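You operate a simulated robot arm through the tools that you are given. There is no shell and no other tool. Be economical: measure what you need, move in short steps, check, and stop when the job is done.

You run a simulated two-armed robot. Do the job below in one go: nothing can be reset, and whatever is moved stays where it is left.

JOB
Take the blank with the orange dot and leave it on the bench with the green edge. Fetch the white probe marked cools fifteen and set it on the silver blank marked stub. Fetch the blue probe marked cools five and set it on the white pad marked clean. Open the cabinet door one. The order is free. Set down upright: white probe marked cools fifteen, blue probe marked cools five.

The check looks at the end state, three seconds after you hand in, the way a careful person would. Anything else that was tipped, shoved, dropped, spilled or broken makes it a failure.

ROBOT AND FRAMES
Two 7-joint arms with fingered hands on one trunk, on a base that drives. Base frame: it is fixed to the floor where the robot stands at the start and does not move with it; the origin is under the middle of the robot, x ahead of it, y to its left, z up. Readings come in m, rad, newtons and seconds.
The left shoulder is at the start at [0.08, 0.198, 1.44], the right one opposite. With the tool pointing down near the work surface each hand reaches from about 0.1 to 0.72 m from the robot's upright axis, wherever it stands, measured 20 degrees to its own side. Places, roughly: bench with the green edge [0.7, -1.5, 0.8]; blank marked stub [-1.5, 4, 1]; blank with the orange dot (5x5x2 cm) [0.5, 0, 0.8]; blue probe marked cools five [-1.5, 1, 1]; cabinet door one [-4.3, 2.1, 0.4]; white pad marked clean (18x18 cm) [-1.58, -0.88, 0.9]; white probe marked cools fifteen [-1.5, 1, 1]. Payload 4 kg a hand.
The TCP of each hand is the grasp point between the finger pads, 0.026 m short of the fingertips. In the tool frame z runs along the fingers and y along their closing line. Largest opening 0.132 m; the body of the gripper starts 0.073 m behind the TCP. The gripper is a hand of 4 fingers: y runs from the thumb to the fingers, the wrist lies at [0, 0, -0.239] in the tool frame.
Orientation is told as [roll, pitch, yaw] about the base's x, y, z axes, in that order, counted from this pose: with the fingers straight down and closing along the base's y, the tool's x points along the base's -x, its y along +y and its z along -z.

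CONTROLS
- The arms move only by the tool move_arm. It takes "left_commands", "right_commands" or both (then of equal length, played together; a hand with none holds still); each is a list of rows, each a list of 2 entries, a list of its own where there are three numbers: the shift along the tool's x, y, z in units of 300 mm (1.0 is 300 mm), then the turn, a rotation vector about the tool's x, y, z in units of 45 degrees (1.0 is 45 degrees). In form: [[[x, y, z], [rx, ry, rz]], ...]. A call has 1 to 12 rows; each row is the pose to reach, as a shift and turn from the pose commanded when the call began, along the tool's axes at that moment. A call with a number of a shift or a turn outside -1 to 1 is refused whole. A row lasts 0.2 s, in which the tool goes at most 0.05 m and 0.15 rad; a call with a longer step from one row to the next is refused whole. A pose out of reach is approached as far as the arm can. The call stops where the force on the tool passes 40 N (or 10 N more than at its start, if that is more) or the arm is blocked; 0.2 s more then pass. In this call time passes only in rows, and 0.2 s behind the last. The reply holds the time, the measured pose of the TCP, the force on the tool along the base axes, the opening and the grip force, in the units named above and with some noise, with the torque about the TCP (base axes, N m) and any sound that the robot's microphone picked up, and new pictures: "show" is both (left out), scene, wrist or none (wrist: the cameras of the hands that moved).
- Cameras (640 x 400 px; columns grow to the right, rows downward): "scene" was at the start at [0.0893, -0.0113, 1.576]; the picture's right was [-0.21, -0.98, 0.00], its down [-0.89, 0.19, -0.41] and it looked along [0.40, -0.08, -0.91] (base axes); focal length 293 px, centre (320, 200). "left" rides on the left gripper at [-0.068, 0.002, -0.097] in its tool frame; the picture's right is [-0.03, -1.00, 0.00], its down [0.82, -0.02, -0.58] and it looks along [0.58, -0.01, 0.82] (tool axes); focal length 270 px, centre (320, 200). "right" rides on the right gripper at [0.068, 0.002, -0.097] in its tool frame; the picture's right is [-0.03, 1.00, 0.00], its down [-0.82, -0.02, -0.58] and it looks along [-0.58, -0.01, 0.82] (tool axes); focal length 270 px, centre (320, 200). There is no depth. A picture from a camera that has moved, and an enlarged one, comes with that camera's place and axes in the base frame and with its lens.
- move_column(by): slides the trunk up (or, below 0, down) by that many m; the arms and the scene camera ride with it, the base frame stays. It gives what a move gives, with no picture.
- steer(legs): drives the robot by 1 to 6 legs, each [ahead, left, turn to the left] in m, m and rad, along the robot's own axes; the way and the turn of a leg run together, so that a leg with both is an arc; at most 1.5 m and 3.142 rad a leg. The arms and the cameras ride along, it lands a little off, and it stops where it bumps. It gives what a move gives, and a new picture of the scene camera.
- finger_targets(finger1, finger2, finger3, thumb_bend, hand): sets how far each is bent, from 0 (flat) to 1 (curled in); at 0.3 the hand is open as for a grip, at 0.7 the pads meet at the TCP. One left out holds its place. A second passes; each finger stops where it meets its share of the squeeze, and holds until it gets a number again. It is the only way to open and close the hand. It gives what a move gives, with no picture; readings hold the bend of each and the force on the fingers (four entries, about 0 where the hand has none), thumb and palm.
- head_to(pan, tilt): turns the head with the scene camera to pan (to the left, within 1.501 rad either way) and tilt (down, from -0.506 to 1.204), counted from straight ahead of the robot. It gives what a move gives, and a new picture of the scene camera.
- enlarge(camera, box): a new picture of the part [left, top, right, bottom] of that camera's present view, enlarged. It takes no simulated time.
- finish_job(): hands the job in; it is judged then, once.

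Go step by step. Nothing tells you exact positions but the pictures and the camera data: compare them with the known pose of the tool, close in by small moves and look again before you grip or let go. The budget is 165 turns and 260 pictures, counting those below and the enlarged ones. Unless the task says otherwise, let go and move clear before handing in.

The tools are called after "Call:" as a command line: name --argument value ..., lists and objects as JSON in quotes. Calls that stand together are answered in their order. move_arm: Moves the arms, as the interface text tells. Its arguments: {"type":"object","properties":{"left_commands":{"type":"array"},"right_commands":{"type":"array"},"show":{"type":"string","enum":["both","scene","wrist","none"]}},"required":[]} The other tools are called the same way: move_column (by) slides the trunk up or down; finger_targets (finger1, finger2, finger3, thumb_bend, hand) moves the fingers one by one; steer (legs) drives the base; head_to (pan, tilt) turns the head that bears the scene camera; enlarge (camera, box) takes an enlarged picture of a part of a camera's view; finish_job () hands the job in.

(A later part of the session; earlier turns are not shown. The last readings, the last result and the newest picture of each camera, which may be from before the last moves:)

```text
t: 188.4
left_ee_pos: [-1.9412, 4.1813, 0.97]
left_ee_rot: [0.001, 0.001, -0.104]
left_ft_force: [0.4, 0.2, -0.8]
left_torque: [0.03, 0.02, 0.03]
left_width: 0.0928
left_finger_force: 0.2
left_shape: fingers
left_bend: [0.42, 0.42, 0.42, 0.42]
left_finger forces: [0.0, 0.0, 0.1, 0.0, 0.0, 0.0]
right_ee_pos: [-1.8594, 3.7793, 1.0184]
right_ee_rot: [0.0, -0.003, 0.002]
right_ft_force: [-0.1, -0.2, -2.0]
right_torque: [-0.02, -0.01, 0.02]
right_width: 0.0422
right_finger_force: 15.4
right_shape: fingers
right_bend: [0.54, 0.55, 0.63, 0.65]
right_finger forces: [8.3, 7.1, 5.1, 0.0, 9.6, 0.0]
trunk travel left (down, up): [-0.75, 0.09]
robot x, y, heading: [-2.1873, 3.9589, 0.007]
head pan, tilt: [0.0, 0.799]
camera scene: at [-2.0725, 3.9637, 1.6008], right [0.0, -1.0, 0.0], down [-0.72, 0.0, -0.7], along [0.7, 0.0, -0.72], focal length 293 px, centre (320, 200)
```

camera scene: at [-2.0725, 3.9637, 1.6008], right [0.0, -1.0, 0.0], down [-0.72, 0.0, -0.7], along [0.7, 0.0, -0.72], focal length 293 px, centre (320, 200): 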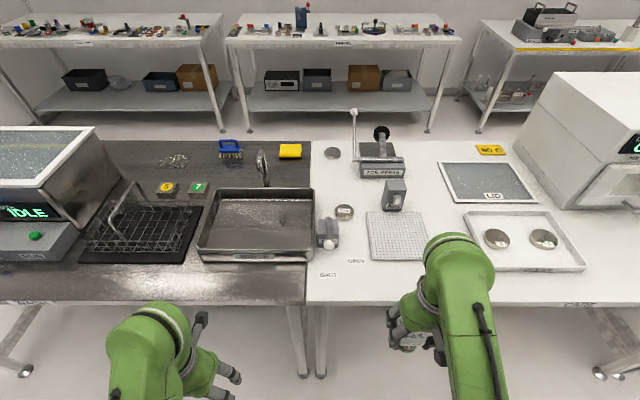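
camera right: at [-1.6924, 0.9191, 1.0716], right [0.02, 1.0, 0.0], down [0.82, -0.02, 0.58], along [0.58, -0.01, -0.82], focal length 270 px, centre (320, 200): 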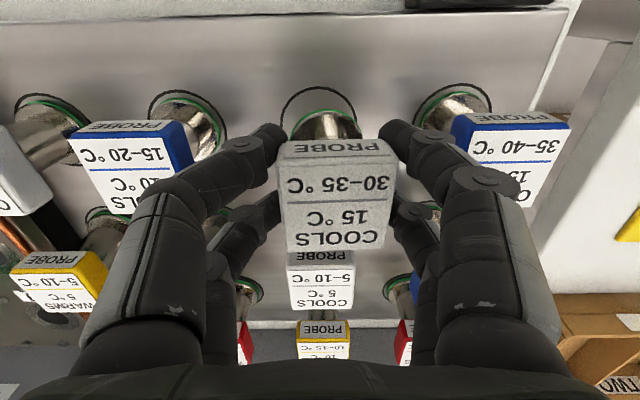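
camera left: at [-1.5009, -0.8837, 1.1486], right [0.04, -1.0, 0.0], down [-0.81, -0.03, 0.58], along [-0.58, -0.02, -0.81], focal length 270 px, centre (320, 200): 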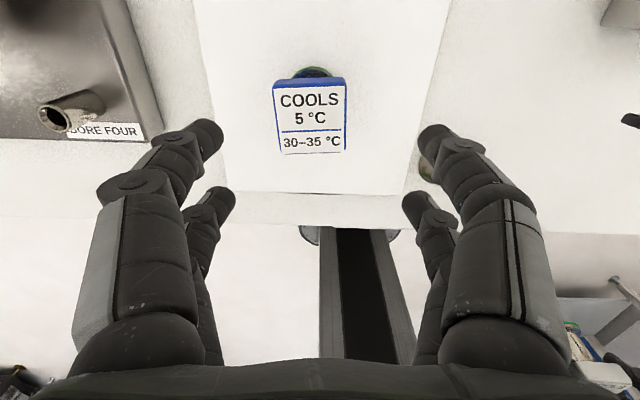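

Stub blank is at [-1.436, 3.886], top ≈ 0.90, with the TAP block just front-left of it. I'll drive forward 0.12 m, then raise the right hand toward it.

Call:
steer --legs '[[0.12, 0, 0]]'

Call:
move_arm --right_commands '[[[-0.14, 0.05, -0.05], [0, 0, 0]], [[-0.28, 0.11, -0.1], [0, 0, 0]], [[-0.42, 0.17, -0.14], [0, 0, 0]], [[-0.56, 0.23, -0.16], [0, 0, 0]], [[-0.7, 0.29, -0.17], [0, 0, 0]]]' --show "both"

Call:
enlarge --camera "scene" --box '[280, 140, 440, 240]'

```text
t: 189.6
left_ee_pos: [-1.8269, 4.1817, 0.9707]
left_ee_rot: [0.004, -0.003, -0.103]
left_ft_force: [-0.2, -1.6, -1.4]
left_torque: [0.03, 0.0, 0.01]
left_width: 0.0928
left_finger_force: 0.2
left_shape: fingers
left_bend: [0.42, 0.42, 0.42, 0.42]
left_finger forces: [0.1, 0.1, 0.0, 0.0, 0.1, 0.1]
right_ee_pos: [-1.746, 3.7802, 1.0181]
right_ee_rot: [0.0, -0.007, 0.005]
right_ft_force: [0.1, 0.2, -2.5]
right_torque: [-0.03, 0.0, 0.02]
right_width: 0.0423
right_finger_force: 14.9
right_shape: fingers
right_bend: [0.54, 0.55, 0.63, 0.65]
right_finger forces: [8.3, 7.2, 5.1, 0.0, 9.6, 0.1]
trunk travel left (down, up): [-0.75, 0.09]
robot x, y, heading: [-2.0642, 3.9631, 0.002]
head pan, tilt: [0.0, 0.799]
camera scene: at [-1.9609, 3.964, 1.6012], right [0.0, -1.0, 0.0], down [-0.71, 0.0, -0.7], along [0.7, 0.0, -0.71], focal length 293 px, centre (320, 200)
```

scene: 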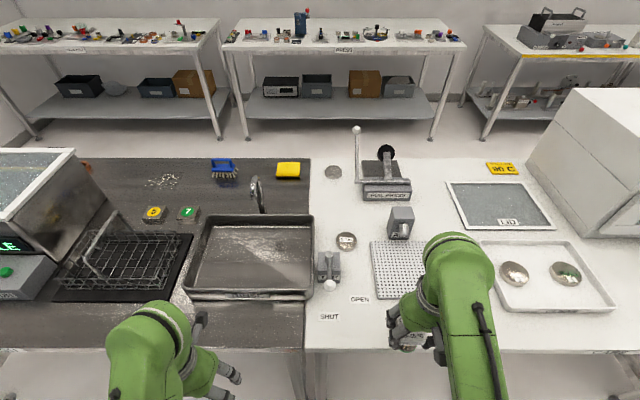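

```text
t: 190.8
left_ee_pos: [-1.8226, 4.1823, 0.9702]
left_ee_rot: [0.003, 0.004, -0.104]
left_ft_force: [-0.4, 0.4, 0.9]
left_torque: [-0.02, 0.01, -0.01]
left_width: 0.0927
left_finger_force: 0.1
left_shape: fingers
left_bend: [0.42, 0.42, 0.42, 0.42]
left_finger forces: [0.0, 0.1, 0.0, 0.0, 0.0, 0.0]
right_ee_pos: [-1.5302, 3.8686, 1.0691]
right_ee_rot: [-0.001, -0.001, 0.002]
right_ft_force: [-0.3, -0.2, -2.9]
right_torque: [-0.02, 0.02, 0.0]
right_width: 0.0423
right_finger_force: 15.2
right_shape: fingers
right_bend: [0.54, 0.55, 0.63, 0.65]
right_finger forces: [8.4, 7.1, 5.2, 0.0, 9.5, 0.0]
right hand out of reach, approached as far as the arm can: row 1, 2, 3
trunk travel left (down, up): [-0.75, 0.09]
robot x, y, heading: [-2.0674, 3.9603, 0.006]
head pan, tilt: [0.0, 0.799]
camera scene: at [-1.954, 3.9651, 1.6007], right [0.0, -1.0, 0.0], down [-0.72, 0.0, -0.7], along [0.7, 0.0, -0.72], focal length 293 px, centre (320, 200)
camera right: at [-1.5991, 3.8703, 1.1673], right [0.02, 1.0, 0.0], down [0.82, -0.02, 0.58], along [0.58, -0.01, -0.82], focal length 270 px, centre (320, 200)
```

scene: 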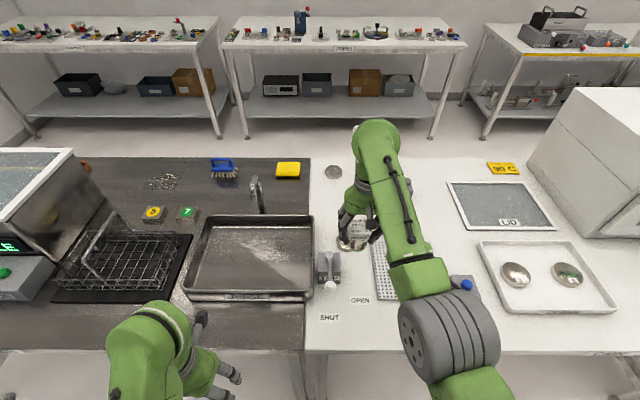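
right: 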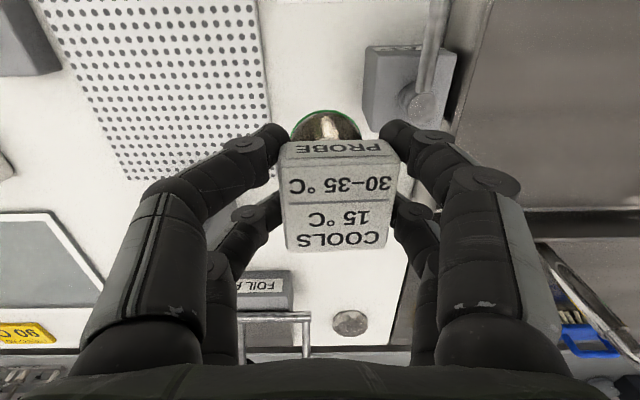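

```text
4.00 times, centred on (360, 190) of scene
camera zoom: at [-1.954, 3.9651, 1.6007], right [0.0, -1.0, 0.0], down [-0.72, 0.0, -0.7], along [0.7, 0.0, -0.72], focal length 1171 px, centre (160, 240)
```

zoom: 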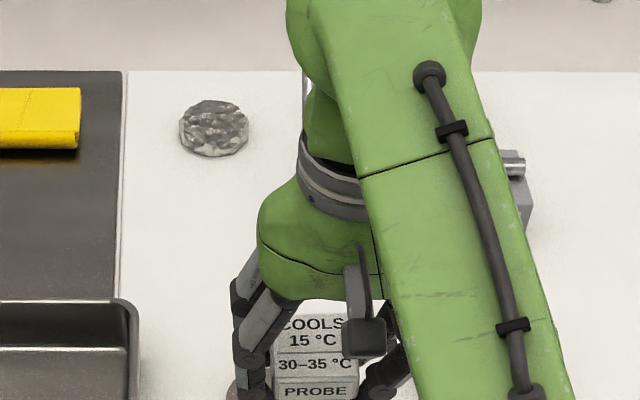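

The probe centre sits about (+7, +6) mm from the TCP. I'll move the TCP to [-1.443, 3.880] above the stub and check.

Call:
move_arm --right_commands '[[[-0.14, 0.02, 0], [0, 0, 0]], [[-0.29, 0.038, 0.03], [0, 0, 0]], [[-0.29, 0.038, 0.13], [0, 0, 0]]]' --show "both"

Call:
enlarge --camera "scene" --box '[300, 190, 396, 250]'

```text
t: 191.6
left_ee_pos: [-1.8244, 4.1814, 0.971]
left_ee_rot: [0.003, 0.001, -0.103]
left_ft_force: [0.6, -1.1, -0.1]
left_torque: [-0.03, 0.0, 0.01]
left_width: 0.0929
left_finger_force: 0.0
left_shape: fingers
left_bend: [0.42, 0.42, 0.42, 0.42]
left_finger forces: [0.0, 0.0, 0.0, 0.0, 0.0, 0.0]
right_ee_pos: [-1.445, 3.8813, 1.031]
right_ee_rot: [-0.001, -0.004, 0.003]
right_ft_force: [0.7, -0.6, -1.8]
right_torque: [-0.04, 0.02, -0.03]
right_width: 0.042
right_finger_force: 15.3
right_shape: fingers
right_bend: [0.54, 0.55, 0.63, 0.65]
right_finger forces: [8.4, 7.0, 5.1, 0.0, 9.4, 0.1]
trunk travel left (down, up): [-0.75, 0.09]
robot x, y, heading: [-2.0667, 3.9602, 0.006]
head pan, tilt: [0.0, 0.799]
camera scene: at [-1.9559, 3.9636, 1.6009], right [0.0, -1.0, 0.0], down [-0.72, 0.0, -0.7], along [0.7, 0.0, -0.72], focal length 293 px, centre (320, 200)
camera right: at [-1.5129, 3.8826, 1.1269], right [0.02, 1.0, 0.0], down [0.81, -0.02, 0.58], along [0.58, -0.01, -0.81], focal length 270 px, centre (320, 200)
```

scene: 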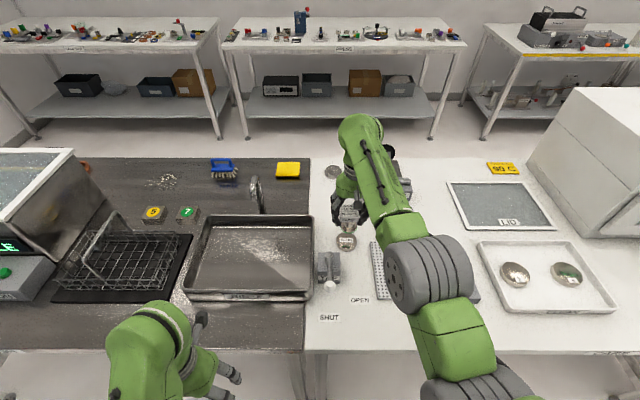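
right: 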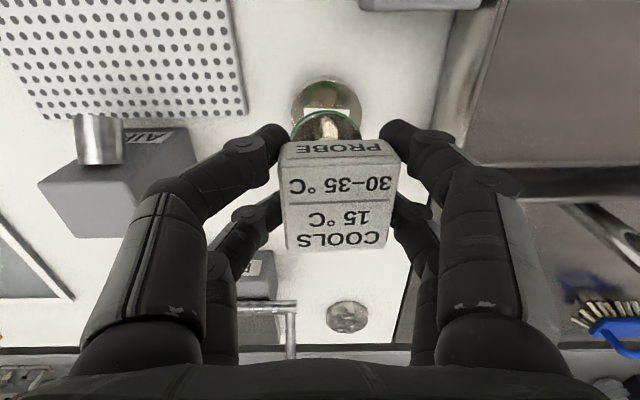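

```text
6.67 times, centred on (348, 220) of scene
camera zoom: at [-1.9559, 3.9636, 1.6009], right [0.0, -1.0, 0.0], down [-0.72, 0.0, -0.7], along [0.7, 0.0, -0.72], focal length 1951 px, centre (133, 67)
```

zoom: 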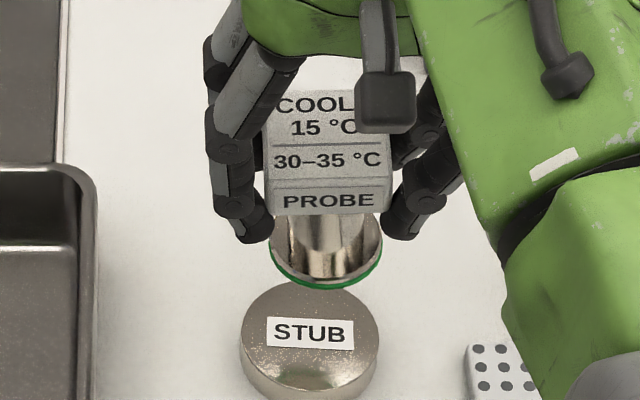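

The flange is aligned above the stub within ~3 mm. I'll lower to just above contact, then creep.

Call:
move_arm --right_commands '[[[0.003, 0.005, 0.09], [0, 0, 0]], [[0.003, 0.006, 0.14], [0, 0, 0]]]' --show "none"

Call:
enlarge --camera "scene" --box '[316, 210, 380, 250]'

```text
t: 192.2
left_ee_pos: [-1.8235, 4.183, 0.9708]
left_ee_rot: [0.001, 0.0, -0.104]
left_ft_force: [0.5, -0.1, 0.1]
left_torque: [-0.01, 0.02, 0.01]
left_width: 0.0926
left_finger_force: 0.2
left_shape: fingers
left_bend: [0.42, 0.42, 0.42, 0.42]
left_finger forces: [0.1, 0.0, 0.0, 0.1, 0.1, 0.0]
right_ee_pos: [-1.4429, 3.8802, 0.9881]
right_ee_rot: [0.0, -0.003, 0.002]
right_ft_force: [-0.6, 0.1, -2.2]
right_torque: [-0.06, 0.02, 0.02]
right_width: 0.0422
right_finger_force: 14.9
right_shape: fingers
right_bend: [0.54, 0.55, 0.63, 0.65]
right_finger forces: [8.4, 6.9, 5.1, 0.0, 9.3, 0.0]
trunk travel left (down, up): [-0.75, 0.09]
robot x, y, heading: [-2.068, 3.9613, 0.002]
head pan, tilt: [0.0, 0.799]
```

```text
10.00 times, centred on (348, 230) of scene
camera zoom: at [-1.9545, 3.964, 1.6008], right [0.0, -1.0, 0.0], down [-0.72, 0.0, -0.7], along [0.7, 0.0, -0.72], focal length 2926 px, centre (40, -100)
```

zoom: 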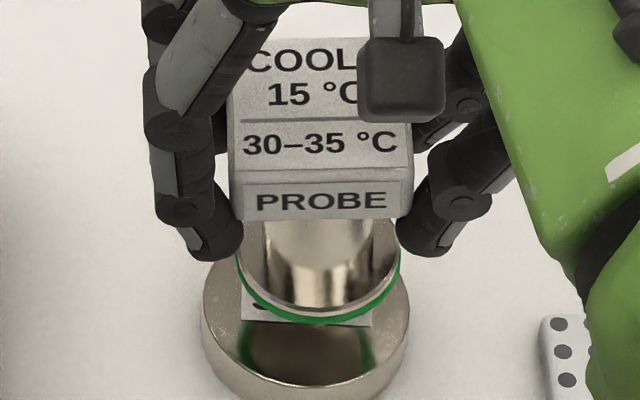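

Flange is ~2.5 mm right and ~4 mm beyond centre; I'll correct that and creep down.

Call:
move_arm --right_commands '[[[0.013, 0.009, 0.01], [0, 0, 0]], [[0.013, 0.009, 0.025], [0, 0, 0]], [[0.013, 0.009, 0.036], [0, 0, 0]]]' --show "none"

Call:
enlarge --camera "scene" --box '[316, 210, 380, 250]'

```text
t: 193.0
left_ee_pos: [-1.8237, 4.1823, 0.9699]
left_ee_rot: [0.002, 0.0, -0.106]
left_ft_force: [0.0, -0.6, 0.0]
left_torque: [0.01, 0.02, -0.02]
left_width: 0.0928
left_finger_force: 0.0
left_shape: fingers
left_bend: [0.42, 0.42, 0.42, 0.42]
left_finger forces: [0.0, 0.1, 0.0, 0.0, 0.0, 0.1]
right_ee_pos: [-1.4491, 3.8833, 0.9781]
right_ee_rot: [-0.002, -0.003, 0.002]
right_ft_force: [-0.6, -0.8, -2.1]
right_torque: [-0.03, 0.04, 0.01]
right_width: 0.0423
right_finger_force: 14.8
right_shape: fingers
right_bend: [0.54, 0.55, 0.63, 0.65]
right_finger forces: [8.4, 6.9, 5.1, 0.1, 9.4, 0.0]
trunk travel left (down, up): [-0.75, 0.09]
robot x, y, heading: [-2.0675, 3.961, 0.0]
head pan, tilt: [0.0, 0.799]
```

```text
10.00 times, centred on (348, 230) of scene
camera zoom: at [-1.9557, 3.9639, 1.6009], right [0.0, -1.0, 0.0], down [-0.72, 0.0, -0.7], along [0.7, 0.0, -0.72], focal length 2926 px, centre (40, -100)
```

zoom: 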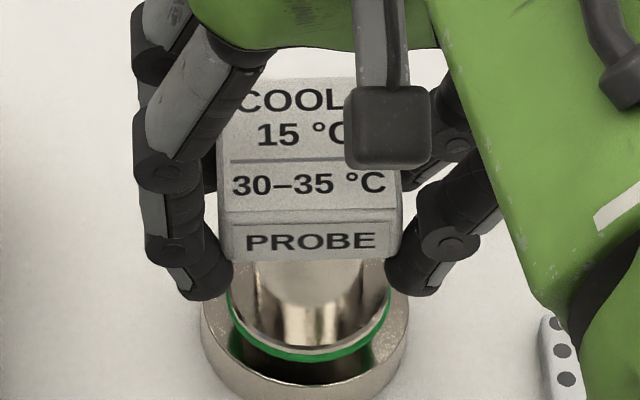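

Well centred, still slightly above. I'll creep a few more mm.

Call:
move_arm --right_commands '[[[0, 0, 0.01], [0, 0, 0]], [[0, 0, 0.018], [0, 0, 0]]]' --show "none"

```text
t: 193.6
left_ee_pos: [-1.8238, 4.1817, 0.9704]
left_ee_rot: [0.003, 0.0, -0.104]
left_ft_force: [0.1, -0.7, -0.1]
left_torque: [0.03, 0.02, -0.01]
left_width: 0.0929
left_finger_force: 0.0
left_shape: fingers
left_bend: [0.42, 0.42, 0.42, 0.42]
left_finger forces: [0.0, 0.0, 0.1, 0.1, 0.1, 0.0]
right_ee_pos: [-1.4493, 3.8841, 0.971]
right_ee_rot: [0.001, -0.005, 0.005]
right_ft_force: [0.1, -0.4, -2.5]
right_torque: [-0.02, 0.02, 0.0]
right_width: 0.0421
right_finger_force: 14.9
right_shape: fingers
right_bend: [0.54, 0.55, 0.63, 0.65]
right_finger forces: [8.5, 6.9, 5.1, 0.0, 9.4, 0.0]
trunk travel left (down, up): [-0.75, 0.09]
robot x, y, heading: [-2.0648, 3.9609, 0.001]
head pan, tilt: [0.0, 0.799]
```

Call:
move_arm --right_commands '[[[0, 0, 0.007], [0, 0, 0]], [[0, 0, 0.013], [0, 0, 0]]]' --show "none"

Call:
enlarge --camera "scene" --box '[316, 210, 380, 250]'

```text
t: 194.2
left_ee_pos: [-1.8235, 4.1814, 0.9705]
left_ee_rot: [0.002, -0.001, -0.105]
left_ft_force: [0.1, -1.4, 0.2]
left_torque: [-0.01, -0.03, -0.02]
left_width: 0.0928
left_finger_force: 0.1
left_shape: fingers
left_bend: [0.42, 0.42, 0.42, 0.42]
left_finger forces: [0.0, 0.0, 0.0, 0.1, 0.1, 0.0]
right_ee_pos: [-1.4502, 3.8845, 0.9684]
right_ee_rot: [-0.001, -0.003, 0.004]
right_ft_force: [0.9, 0.3, -2.6]
right_torque: [-0.03, -0.01, 0.0]
right_width: 0.0418
right_finger_force: 14.6
right_shape: fingers
right_bend: [0.54, 0.55, 0.63, 0.65]
right_finger forces: [8.4, 6.8, 5.0, 0.0, 9.4, 0.0]
trunk travel left (down, up): [-0.75, 0.09]
robot x, y, heading: [-2.0687, 3.9641, 0.005]
head pan, tilt: [0.0, 0.799]
```

```text
10.00 times, centred on (348, 230) of scene
camera zoom: at [-1.9553, 3.9641, 1.6008], right [0.0, -1.0, 0.0], down [-0.72, 0.0, -0.7], along [0.7, 0.0, -0.72], focal length 2926 px, centre (40, -100)
```

zoom: 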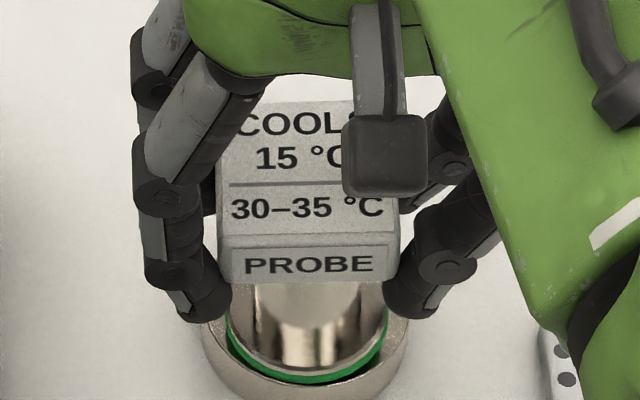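

Call:
enlarge --camera "scene" --box '[326, 230, 374, 260]'

```text
13.33 times, centred on (350, 245) of scene
camera zoom: at [-1.9553, 3.9641, 1.6008], right [0.0, -1.0, 0.0], down [-0.72, 0.0, -0.7], along [0.7, 0.0, -0.72], focal length 3902 px, centre (-80, -400)
```

zoom: 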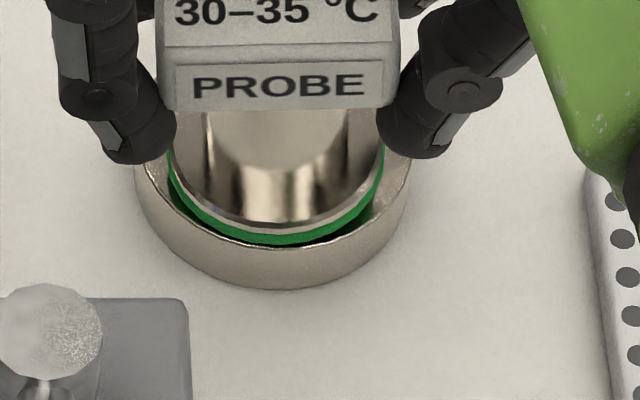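

The flange is now slightly toward the robot side; I'll shift back 5 mm and creep down again.

Call:
move_arm --right_commands '[[[-0.016, 0, 0], [0, 0, 0]], [[-0.016, 0, 0.006], [0, 0, 0]]]' --show "none"

Call:
enlarge --camera "scene" --box '[326, 230, 374, 260]'

```text
t: 194.8
left_ee_pos: [-1.8241, 4.1827, 0.9699]
left_ee_rot: [0.001, 0.001, -0.104]
left_ft_force: [-0.5, 0.7, -0.1]
left_torque: [0.03, 0.0, 0.01]
left_width: 0.0925
left_finger_force: 0.0
left_shape: fingers
left_bend: [0.42, 0.42, 0.42, 0.42]
left_finger forces: [0.0, 0.0, 0.0, 0.1, 0.0, 0.0]
right_ee_pos: [-1.4433, 3.8833, 0.9668]
right_ee_rot: [-0.001, -0.002, 0.003]
right_ft_force: [0.0, 0.2, -2.7]
right_torque: [-0.04, 0.02, 0.01]
right_width: 0.042
right_finger_force: 15.1
right_shape: fingers
right_bend: [0.54, 0.55, 0.63, 0.65]
right_finger forces: [8.4, 6.9, 5.0, 0.0, 9.4, 0.0]
trunk travel left (down, up): [-0.75, 0.09]
robot x, y, heading: [-2.0659, 3.9635, 0.004]
head pan, tilt: [0.0, 0.799]
```

```text
13.33 times, centred on (350, 245) of scene
camera zoom: at [-1.9552, 3.9641, 1.6008], right [0.0, -1.0, 0.0], down [-0.72, 0.0, -0.7], along [0.7, 0.0, -0.72], focal length 3902 px, centre (-80, -400)
```

zoom: 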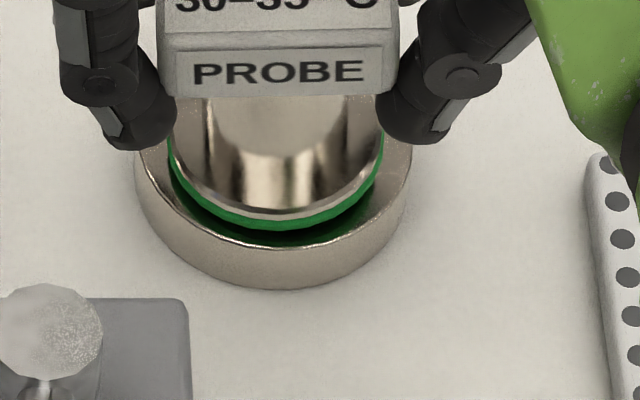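

Call:
move_arm --right_commands '[[[-0.007, 0, 0.005], [0, 0, 0]], [[-0.007, 0, 0.01], [0, 0, 0]]]' --show "none"

Call:
enlarge --camera "scene" --box '[326, 230, 374, 260]'

```text
t: 195.4
left_ee_pos: [-1.8239, 4.1804, 0.9707]
left_ee_rot: [0.001, -0.001, -0.105]
left_ft_force: [-0.4, 0.1, -1.1]
left_torque: [0.0, 0.02, 0.01]
left_width: 0.0925
left_finger_force: 0.0
left_shape: fingers
left_bend: [0.42, 0.42, 0.42, 0.42]
left_finger forces: [0.0, 0.0, 0.1, 0.0, 0.1, 0.1]
right_ee_pos: [-1.4429, 3.8828, 0.9637]
right_ee_rot: [0.001, -0.006, 0.003]
right_ft_force: [0.7, 0.4, 0.6]
right_torque: [0.0, -0.01, 0.01]
right_width: 0.0419
right_finger_force: 13.7
right_shape: fingers
right_bend: [0.54, 0.55, 0.63, 0.66]
right_finger forces: [7.6, 6.2, 4.7, 0.0, 9.4, 0.0]
trunk travel left (down, up): [-0.75, 0.09]
robot x, y, heading: [-2.0681, 3.9609, -0.001]
head pan, tilt: [0.0, 0.799]
```

```text
13.33 times, centred on (350, 245) of scene
camera zoom: at [-1.9566, 3.964, 1.601], right [0.0, -1.0, 0.0], down [-0.72, 0.0, -0.7], along [0.7, 0.0, -0.72], focal length 3902 px, centre (-80, -400)
```

zoom: 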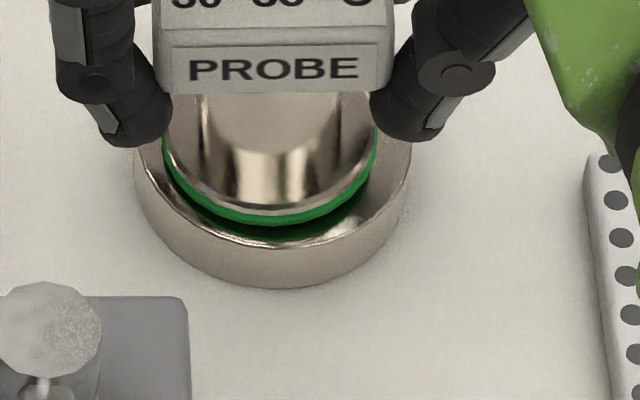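

Contact: force rose to +0.6 N and the flange is centred on the stub. I'll release modestly and rise straight up.

Call:
finger_targets --hand "right" --finger1 0.45 --finger2 0.45 --finger3 0.45 --thumb_bend 0.45

Call:
move_arm --right_commands '[[[0, 0, -0.08], [0, 0, 0]], [[0, 0, -0.2], [0, 0, 0]], [[0, 0, -0.3], [0, 0, 0]]]' --show "both"

Call:
enlarge --camera "scene" --box '[310, 210, 374, 250]'

```text
t: 196.4
left_ee_pos: [-1.8235, 4.1818, 0.9706]
left_ee_rot: [0.001, 0.0, -0.104]
left_ft_force: [0.1, 0.6, 0.5]
left_torque: [0.02, 0.02, -0.02]
left_width: 0.0927
left_finger_force: 0.1
left_shape: fingers
left_bend: [0.42, 0.42, 0.42, 0.42]
left_finger forces: [0.1, 0.0, 0.0, 0.0, 0.1, 0.0]
right_ee_pos: [-1.4431, 3.8846, 0.9632]
right_ee_rot: [-0.001, -0.002, 0.004]
right_ft_force: [0.3, -0.3, 0.3]
right_torque: [0.0, -0.03, 0.01]
right_width: 0.0825
right_finger_force: 0.0
right_shape: fingers
right_bend: [0.45, 0.45, 0.45, 0.45]
right_finger forces: [0.1, 0.0, 0.1, 0.0, 0.0, 0.0]
trunk travel left (down, up): [-0.75, 0.09]
robot x, y, heading: [-2.0708, 3.9629, 0.005]
head pan, tilt: [0.0, 0.799]
```

```text
t: 197.2
left_ee_pos: [-1.8236, 4.1818, 0.9708]
left_ee_rot: [0.001, 0.0, -0.104]
left_ft_force: [-0.1, 0.1, 0.3]
left_torque: [0.01, -0.02, 0.01]
left_width: 0.0927
left_finger_force: 0.1
left_shape: fingers
left_bend: [0.42, 0.42, 0.42, 0.42]
left_finger forces: [0.0, 0.0, 0.0, 0.1, 0.0, 0.1]
right_ee_pos: [-1.4442, 3.8833, 1.0518]
right_ee_rot: [-0.003, -0.004, 0.004]
right_ft_force: [-0.1, 0.5, -0.6]
right_torque: [0.0, 0.01, 0.0]
right_width: 0.0825
right_finger_force: 0.0
right_shape: fingers
right_bend: [0.45, 0.45, 0.45, 0.45]
right_finger forces: [0.1, 0.0, 0.0, 0.1, 0.1, 0.1]
trunk travel left (down, up): [-0.75, 0.09]
robot x, y, heading: [-2.0682, 3.9646, 0.004]
head pan, tilt: [0.0, 0.799]
camera scene: at [-1.9561, 3.9644, 1.6008], right [0.0, -1.0, 0.0], down [-0.72, 0.0, -0.7], along [0.7, 0.0, -0.72], focal length 293 px, centre (320, 200)
camera right: at [-1.5133, 3.8854, 1.1493], right [0.02, 1.0, 0.0], down [0.81, -0.02, 0.58], along [0.58, -0.01, -0.81], focal length 270 px, centre (320, 200)
```

scene: 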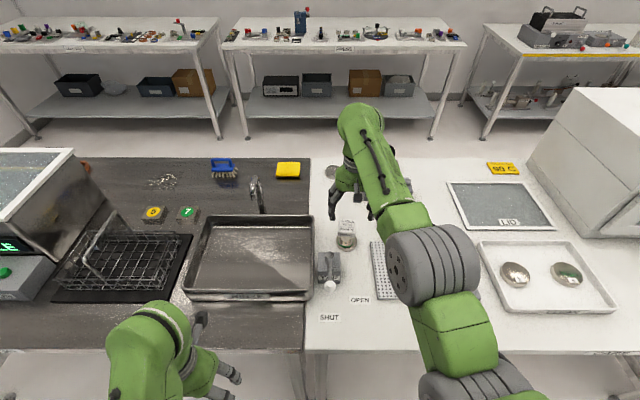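
right: 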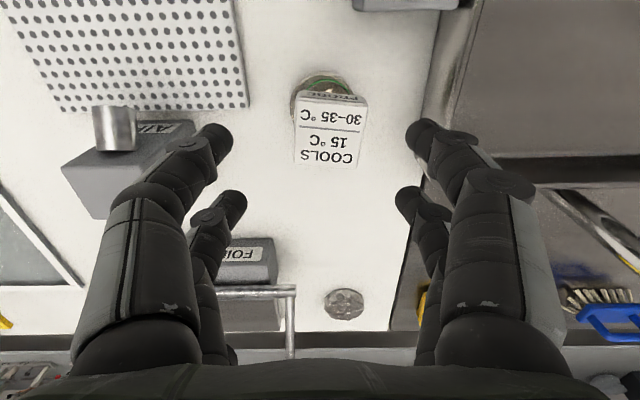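

```text
10.00 times, centred on (342, 230) of scene
camera zoom: at [-1.9561, 3.9644, 1.6008], right [0.0, -1.0, 0.0], down [-0.72, 0.0, -0.7], along [0.7, 0.0, -0.72], focal length 2926 px, centre (100, -100)
```

zoom: 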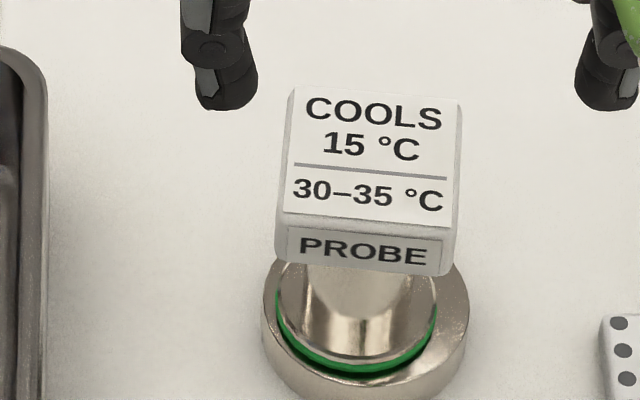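

The white probe stands upright, centred on the stub. I'll back off straight and look toward the cabinet.

Call:
steer --legs '[[-0.4, 0, 0]]'

Call:
enlarge --camera "scene" --box '[310, 100, 390, 150]'

Call:
move_arm --right_commands '[[[0.1, -0.03, 0.1], [0, 0, 0]], [[0.22, -0.06, 0.17], [0, 0, 0]], [[0.36, -0.1, 0.2], [0, 0, 0]], [[0.5, -0.12, 0.2], [0, 0, 0]], [[0.64, -0.14, 0.2], [0, 0, 0]], [[0.78, -0.16, 0.2], [0, 0, 0]], [[0.9, -0.2, 0.2], [0, 0, 0]]]' --show "none"

Call:
head_to --pan 1.5 --tilt 0.5

```text
t: 199.7
left_ee_pos: [-2.224, 4.1802, 0.9699]
left_ee_rot: [0.002, 0.003, -0.104]
left_ft_force: [0.6, 1.3, -0.4]
left_torque: [0.03, 0.05, -0.02]
left_width: 0.0927
left_finger_force: 0.0
left_shape: fingers
left_bend: [0.42, 0.42, 0.42, 0.42]
left_finger forces: [0.1, 0.1, 0.0, 0.0, 0.0, 0.0]
right_ee_pos: [-1.8444, 3.8815, 1.0502]
right_ee_rot: [-0.001, -0.002, 0.003]
right_ft_force: [0.9, 0.0, -0.2]
right_torque: [0.0, 0.03, 0.01]
right_width: 0.0823
right_finger_force: 0.1
right_shape: fingers
right_bend: [0.45, 0.45, 0.45, 0.45]
right_finger forces: [0.1, 0.0, 0.0, 0.0, 0.0, 0.0]
trunk travel left (down, up): [-0.75, 0.09]
robot x, y, heading: [-2.4663, 3.9594, -0.002]
head pan, tilt: [0.0, 0.799]
camera scene: at [-2.3539, 3.9628, 1.6006], right [0.0, -1.0, 0.0], down [-0.72, 0.0, -0.7], along [0.7, 0.0, -0.72], focal length 293 px, centre (320, 200)
```

scene: 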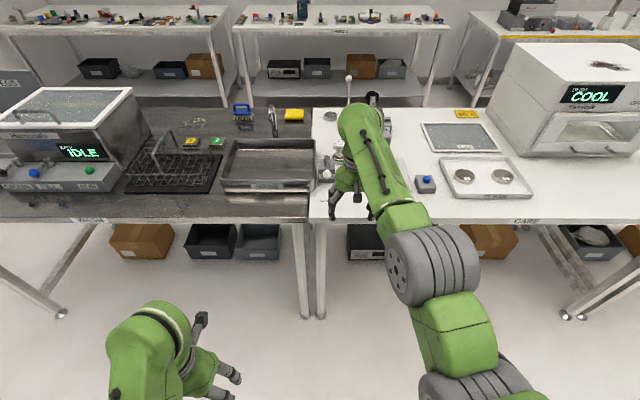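

```text
8.00 times, centred on (350, 125) of scene
camera zoom: at [-2.3539, 3.9628, 1.6006], right [0.0, -1.0, 0.0], down [-0.72, 0.0, -0.7], along [0.7, 0.0, -0.72], focal length 2341 px, centre (80, 800)
```

zoom: 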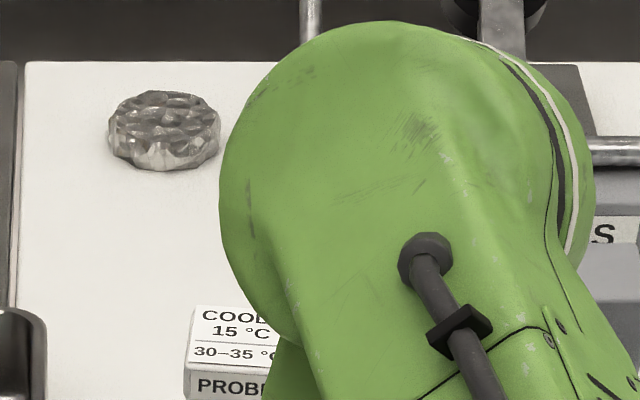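

```text
t: 201.3
left_ee_pos: [-2.2274, 4.1803, 0.9715]
left_ee_rot: [0.002, -0.002, -0.107]
left_ft_force: [0.7, -0.2, 0.3]
left_torque: [-0.01, -0.03, -0.01]
left_width: 0.0928
left_finger_force: 0.1
left_shape: fingers
left_bend: [0.42, 0.42, 0.42, 0.42]
left_finger forces: [0.0, 0.0, 0.0, 0.1, 0.0, 0.1]
right_ee_pos: [-2.1183, 3.8189, 0.9905]
right_ee_rot: [0.0, -0.005, 0.004]
right_ft_force: [0.1, 0.4, 0.3]
right_torque: [0.03, -0.02, -0.04]
right_width: 0.0827
right_finger_force: 0.0
right_shape: fingers
right_bend: [0.45, 0.45, 0.45, 0.45]
right_finger forces: [0.0, 0.1, 0.0, 0.0, 0.0, 0.0]
trunk travel left (down, up): [-0.75, 0.09]
robot x, y, heading: [-2.4695, 3.9586, -0.001]
head pan, tilt: [0.0, 0.799]
```

```text
t: 202.9
left_ee_pos: [-2.2255, 4.18, 0.9714]
left_ee_rot: [0.002, 0.001, -0.105]
left_ft_force: [-0.2, 0.4, -0.5]
left_torque: [-0.01, 0.01, 0.0]
left_width: 0.0929
left_finger_force: 0.1
left_shape: fingers
left_bend: [0.42, 0.42, 0.42, 0.42]
left_finger forces: [0.0, 0.1, 0.0, 0.1, 0.0, 0.0]
right_ee_pos: [-2.1151, 3.8194, 0.9897]
right_ee_rot: [0.0, -0.004, 0.004]
right_ft_force: [0.6, -0.2, 0.1]
right_torque: [-0.03, 0.0, 0.01]
right_width: 0.0823
right_finger_force: 0.1
right_shape: fingers
right_bend: [0.45, 0.45, 0.45, 0.45]
right_finger forces: [0.1, 0.1, 0.0, 0.0, 0.1, 0.0]
trunk travel left (down, up): [-0.75, 0.09]
robot x, y, heading: [-2.4663, 3.9624, 0.004]
head pan, tilt: [1.499, 0.499]
camera scene: at [-2.4312, 4.0534, 1.6268], right [1.0, -0.07, 0.0], down [-0.03, -0.48, -0.88], along [0.06, 0.88, -0.48], focal length 293 px, centre (320, 200)
```

scene: 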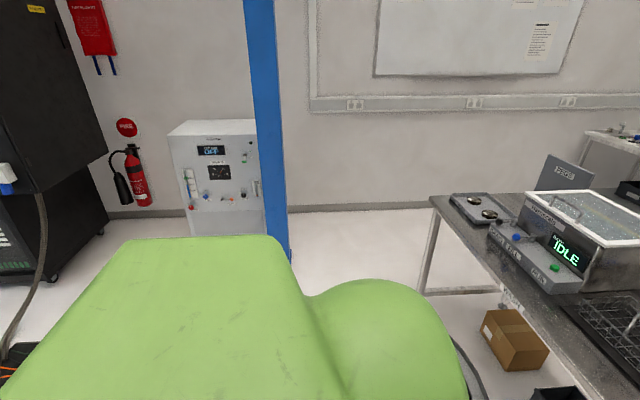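

Both probe tasks are done. Now I'll drive back to about y = 1.2 and turn to face the cabinet.

Call:
steer --legs '[[0, -1.4, 0], [0, -1.4, 0]]'

Call:
head_to --pan 0 --tilt 0.45

Call:
steer --legs '[[0, 0, -1.57], [0, 0, -1.57]]'

```text
t: 216.6
left_ee_pos: [-2.2349, 1.3436, 0.971]
left_ee_rot: [0.003, 0.0, -0.109]
left_ft_force: [-0.3, 0.6, 0.3]
left_torque: [-0.03, 0.03, -0.01]
left_width: 0.0927
left_finger_force: 0.1
left_shape: fingers
left_bend: [0.42, 0.42, 0.42, 0.42]
left_finger forces: [0.1, 0.0, 0.0, 0.0, 0.0, 0.1]
right_ee_pos: [-2.1275, 0.9806, 0.9906]
right_ee_rot: [-0.002, -0.004, -0.004]
right_ft_force: [0.6, 0.0, -0.4]
right_torque: [-0.01, -0.02, -0.03]
right_width: 0.0823
right_finger_force: 0.1
right_shape: fingers
right_bend: [0.45, 0.45, 0.45, 0.45]
right_finger forces: [0.0, 0.1, 0.0, 0.0, 0.0, 0.1]
trunk travel left (down, up): [-0.75, 0.09]
robot x, y, heading: [-2.4781, 1.1279, -0.0]
head pan, tilt: [1.499, 0.499]
camera scene: at [-2.442, 1.218, 1.6268], right [1.0, -0.07, 0.0], down [-0.04, -0.48, -0.88], along [0.06, 0.88, -0.48], focal length 293 px, centre (320, 200)
```

scene: 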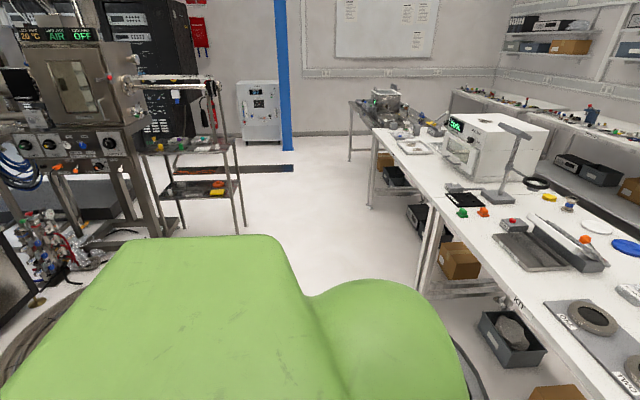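

```text
t: 218.2
left_ee_pos: [-2.234, 1.3425, 0.9698]
left_ee_rot: [0.001, 0.0, -0.108]
left_ft_force: [-0.1, 0.2, -0.2]
left_torque: [0.0, -0.01, -0.02]
left_width: 0.0927
left_finger_force: 0.2
left_shape: fingers
left_bend: [0.42, 0.42, 0.42, 0.42]
left_finger forces: [0.1, 0.1, 0.0, 0.0, 0.1, 0.0]
right_ee_pos: [-2.1278, 0.9814, 0.9894]
right_ee_rot: [0.0, -0.004, -0.002]
right_ft_force: [0.3, -0.8, 0.8]
right_torque: [0.02, -0.01, 0.0]
right_width: 0.0823
right_finger_force: 0.1
right_shape: fingers
right_bend: [0.45, 0.45, 0.45, 0.45]
right_finger forces: [0.0, 0.0, 0.1, 0.1, 0.1, 0.0]
trunk travel left (down, up): [-0.75, 0.09]
robot x, y, heading: [-2.4805, 1.1225, -0.001]
head pan, tilt: [0.0, 0.45]
camera scene: at [-2.3568, 1.1262, 1.6313], right [0.0, -1.0, 0.0], down [-0.44, 0.0, -0.9], along [0.9, 0.0, -0.44], focal length 293 px, centre (320, 200)
```

scene: 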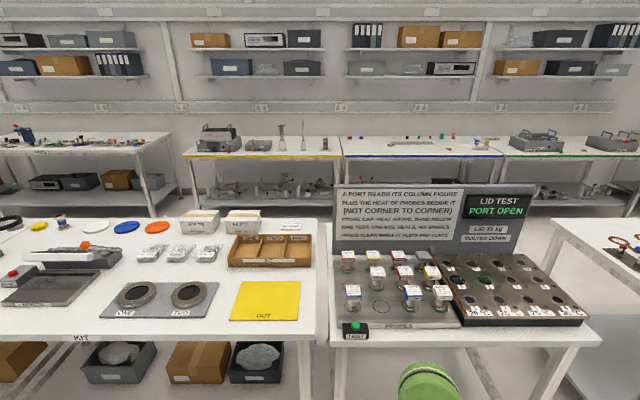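

```text
t: 226.3
left_ee_pos: [-2.7263, 0.9111, 0.9707]
left_ee_rot: [0.002, 0.0, 3.02]
left_ft_force: [-0.3, 0.4, -1.0]
left_torque: [0.0, -0.01, 0.0]
left_width: 0.0928
left_finger_force: 0.2
left_shape: fingers
left_bend: [0.42, 0.42, 0.42, 0.42]
left_finger forces: [0.0, 0.0, 0.0, 0.0, 0.0, 0.0]
right_ee_pos: [-2.8321, 1.2714, 0.9904]
right_ee_rot: [0.0, -0.003, 3.129]
right_ft_force: [0.1, 0.4, 0.0]
right_torque: [0.01, -0.01, -0.03]
right_width: 0.0824
right_finger_force: 0.0
right_shape: fingers
right_bend: [0.45, 0.45, 0.45, 0.45]
right_finger forces: [0.0, 0.0, 0.1, 0.0, 0.0, 0.0]
trunk travel left (down, up): [-0.75, 0.09]
robot x, y, heading: [-2.4811, 1.1236, 3.132]
head pan, tilt: [0.0, 0.45]
camera scene: at [-2.6007, 1.1277, 1.6313], right [0.01, 1.0, 0.0], down [0.44, -0.01, -0.9], along [-0.9, 0.01, -0.44], focal length 293 px, centre (320, 200)
```

scene: 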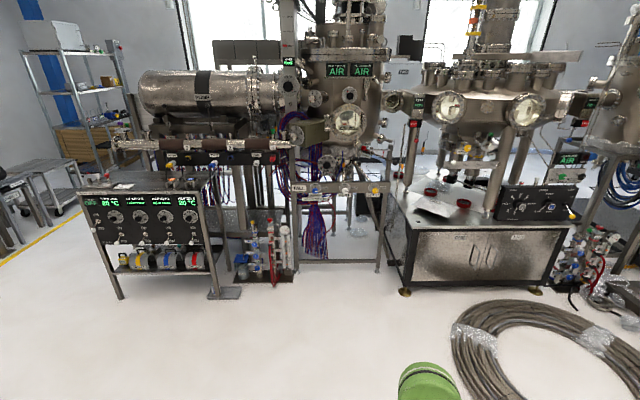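

Call:
enlarge --camera "scene" --box '[380, 200, 604, 340]'

```text
2.86 times, centred on (492, 270) of scene
camera zoom: at [-2.6007, 1.1277, 1.6313], right [0.01, 1.0, 0.0], down [0.44, -0.01, -0.9], along [-0.9, 0.01, -0.44], focal length 836 px, centre (-171, 0)
```

zoom: 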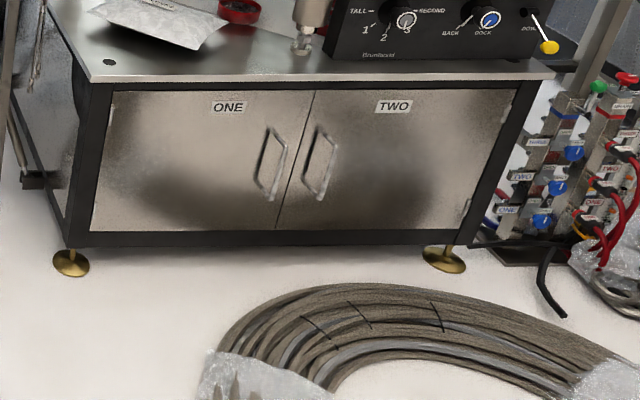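

Door ONE is the left door: hinge on the left (y ≈ 1.83), vertical handle near [-4.27, 2.26], z 0.23–0.44. A cable coil on the floor (y ≥ 1.9) must be avoided, so I'll approach from its left side.

Call:
steer --legs '[[0.75, -0.25, 0.01]]'

Call:
head_to --pan -0.6 --tilt 0.7

```text
t: 230.6
left_ee_pos: [-3.4767, 1.1601, 0.9691]
left_ee_rot: [0.002, -0.001, 3.037]
left_ft_force: [0.4, 0.4, -0.2]
left_torque: [-0.04, 0.01, 0.02]
left_width: 0.0926
left_finger_force: 0.2
left_shape: fingers
left_bend: [0.42, 0.42, 0.42, 0.42]
left_finger forces: [0.0, 0.0, 0.0, 0.1, 0.1, 0.0]
right_ee_pos: [-3.5861, 1.5213, 0.9896]
right_ee_rot: [-0.001, -0.004, -3.137]
right_ft_force: [0.5, 0.3, -1.0]
right_torque: [-0.02, 0.01, -0.01]
right_width: 0.0826
right_finger_force: 0.0
right_shape: fingers
right_bend: [0.45, 0.45, 0.45, 0.45]
right_finger forces: [0.0, 0.0, 0.0, 0.0, 0.0, 0.0]
trunk travel left (down, up): [-0.75, 0.09]
robot x, y, heading: [-3.2335, 1.3813, -3.14]
head pan, tilt: [0.0, 0.45]
camera scene: at [-3.3537, 1.3787, 1.6314], right [0.0, 1.0, 0.0], down [0.43, 0.0, -0.9], along [-0.9, 0.0, -0.43], focal length 293 px, centre (320, 200)
```

scene: 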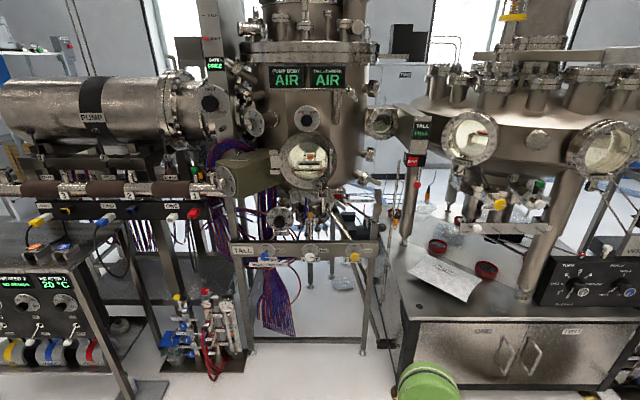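

```text
t: 231.6
left_ee_pos: [-3.4777, 1.16, 0.9703]
left_ee_rot: [0.004, 0.002, 3.037]
left_ft_force: [-0.1, 0.5, 0.1]
left_torque: [-0.01, 0.01, 0.0]
left_width: 0.0929
left_finger_force: 0.0
left_shape: fingers
left_bend: [0.42, 0.42, 0.42, 0.42]
left_finger forces: [0.0, 0.0, 0.0, 0.0, 0.0, 0.0]
right_ee_pos: [-3.5861, 1.5208, 0.9898]
right_ee_rot: [-0.002, -0.003, -3.137]
right_ft_force: [0.8, 1.2, 0.1]
right_torque: [-0.05, 0.03, -0.01]
right_width: 0.0823
right_finger_force: 0.0
right_shape: fingers
right_bend: [0.45, 0.45, 0.45, 0.45]
right_finger forces: [0.0, 0.1, 0.1, 0.0, 0.0, 0.0]
trunk travel left (down, up): [-0.75, 0.09]
robot x, y, heading: [-3.2349, 1.3775, -3.135]
head pan, tilt: [-0.6, 0.7]
camera scene: at [-3.3338, 1.4273, 1.6091], right [0.56, 0.83, 0.0], down [0.53, -0.36, -0.77], along [-0.63, 0.43, -0.64], focal length 293 px, centre (320, 200)
```

scene: 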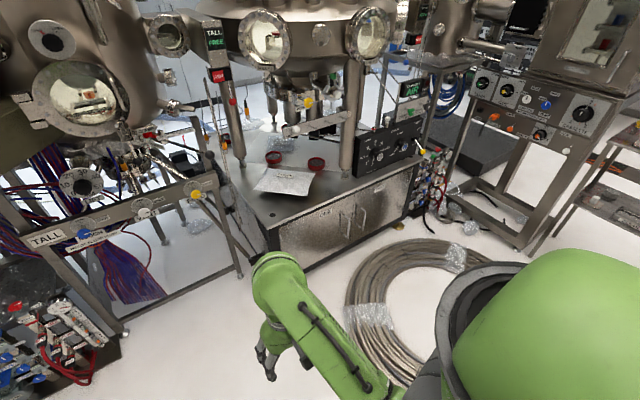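

The coil's left edge is at y ≈ 1.95, so I can stand at about y = 1.5. First I'll extend both hands forward a bit so that they clear the base when the trunk lowers.

Call:
move_arm --left_commands '[[[-0.14, 0, -0.05], [0, 0, 0]], [[-0.28, 0, -0.1], [0, 0, 0]], [[-0.42, 0, -0.15], [0, 0, 0]], [[-0.56, 0, -0.2], [0, 0, 0]], [[-0.7, 0, -0.25], [0, 0, 0]]]' --right_commands '[[[-0.05, -0.1, -0.05], [0, 0, 0]], [[-0.1, -0.2, -0.1], [0, 0, 0]], [[-0.15, -0.3, -0.15], [0, 0, 0]], [[-0.2, -0.4, -0.2], [0, 0, 0]], [[-0.25, -0.5, -0.25], [0, 0, 0]]]' --show "none"

Call:
move_column --by -0.65

```text
t: 232.8
left_ee_pos: [-3.6956, 1.1845, 1.0335]
left_ee_rot: [0.003, 0.002, 3.036]
left_ft_force: [0.2, 0.2, -0.2]
left_torque: [0.01, -0.04, -0.02]
left_width: 0.0927
left_finger_force: 0.2
left_shape: fingers
left_bend: [0.42, 0.42, 0.42, 0.42]
left_finger forces: [0.1, 0.0, 0.0, 0.1, 0.1, 0.0]
left hand out of reach, approached as far as the arm can: row 4, 5
right_ee_pos: [-3.677, 1.6729, 1.0307]
right_ee_rot: [0.0, -0.002, -3.135]
right_ft_force: [-0.3, 0.2, -0.7]
right_torque: [0.01, -0.01, 0.02]
right_width: 0.0824
right_finger_force: 0.0
right_shape: fingers
right_bend: [0.45, 0.45, 0.45, 0.45]
right_finger forces: [0.0, 0.1, 0.0, 0.0, 0.0, 0.0]
right hand out of reach, approached as far as the arm can: row 2, 3, 4, 5
trunk travel left (down, up): [-0.75, 0.09]
robot x, y, heading: [-3.2358, 1.379, -3.135]
head pan, tilt: [-0.6, 0.7]
```

```text
refused: -0.65 is not a number from -0.4 to 0.4
```

Call:
move_column --by -0.35

Call:
move_column --by -0.33

Call:
head_to --pan -0.5 --tilt 0.5

```text
t: 236.2
left_ee_pos: [-3.6914, 1.1835, 0.6845]
left_ee_rot: [0.002, -0.002, 3.037]
left_ft_force: [0.5, 1.0, 0.5]
left_torque: [0.0, -0.02, 0.05]
left_width: 0.0929
left_finger_force: 0.1
left_shape: fingers
left_bend: [0.42, 0.42, 0.42, 0.42]
left_finger forces: [0.0, 0.1, 0.0, 0.0, 0.0, 0.1]
right_ee_pos: [-3.676, 1.6727, 0.6835]
right_ee_rot: [-0.002, -0.005, -3.136]
right_ft_force: [0.6, 0.0, -0.9]
right_torque: [0.03, 0.01, -0.04]
right_width: 0.0825
right_finger_force: 0.1
right_shape: fingers
right_bend: [0.45, 0.45, 0.45, 0.45]
right_finger forces: [0.0, 0.1, 0.0, 0.1, 0.0, 0.0]
trunk travel left (down, up): [-0.4, 0.44]
robot x, y, heading: [-3.234, 1.3769, -3.136]
head pan, tilt: [-0.6, 0.7]
```

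```text
t: 239.4
left_ee_pos: [-3.6908, 1.183, 0.3536]
left_ee_rot: [0.001, -0.001, 3.038]
left_ft_force: [0.2, 0.2, -0.1]
left_torque: [-0.02, 0.02, 0.0]
left_width: 0.0928
left_finger_force: 0.0
left_shape: fingers
left_bend: [0.42, 0.42, 0.42, 0.42]
left_finger forces: [0.1, 0.0, 0.1, 0.1, 0.0, 0.1]
right_ee_pos: [-3.6753, 1.6729, 0.3529]
right_ee_rot: [-0.001, -0.003, -3.137]
right_ft_force: [-0.3, 0.5, -0.5]
right_torque: [-0.01, 0.01, 0.04]
right_width: 0.0826
right_finger_force: 0.0
right_shape: fingers
right_bend: [0.45, 0.45, 0.45, 0.45]
right_finger forces: [0.0, 0.0, 0.1, 0.1, 0.0, 0.0]
trunk travel left (down, up): [-0.07, 0.77]
robot x, y, heading: [-3.2359, 1.3786, -3.14]
head pan, tilt: [-0.6, 0.7]
```

```text
t: 240.2
left_ee_pos: [-3.6915, 1.1831, 0.3543]
left_ee_rot: [0.002, -0.001, 3.037]
left_ft_force: [-0.3, 0.7, -0.4]
left_torque: [0.0, -0.01, 0.05]
left_width: 0.0924
left_finger_force: 0.1
left_shape: fingers
left_bend: [0.42, 0.42, 0.42, 0.42]
left_finger forces: [0.0, 0.1, 0.1, 0.1, 0.1, 0.0]
right_ee_pos: [-3.674, 1.6724, 0.3528]
right_ee_rot: [-0.001, -0.006, -3.137]
right_ft_force: [0.1, -0.2, 0.4]
right_torque: [0.0, -0.03, 0.02]
right_width: 0.0827
right_finger_force: 0.1
right_shape: fingers
right_bend: [0.45, 0.45, 0.45, 0.45]
right_finger forces: [0.0, 0.0, 0.0, 0.0, 0.0, 0.1]
trunk travel left (down, up): [-0.07, 0.77]
robot x, y, heading: [-3.2363, 1.3824, -3.134]
head pan, tilt: [-0.499, 0.499]
camera scene: at [-3.3434, 1.4229, 0.9468], right [0.48, 0.88, 0.0], down [0.42, -0.23, -0.88], along [-0.77, 0.42, -0.48], focal length 293 px, centre (320, 200)
```

scene: 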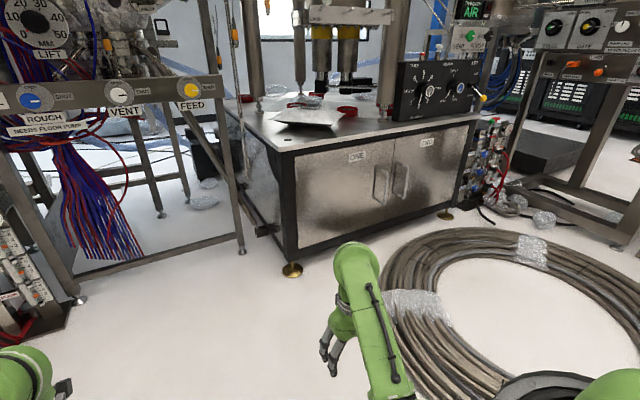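

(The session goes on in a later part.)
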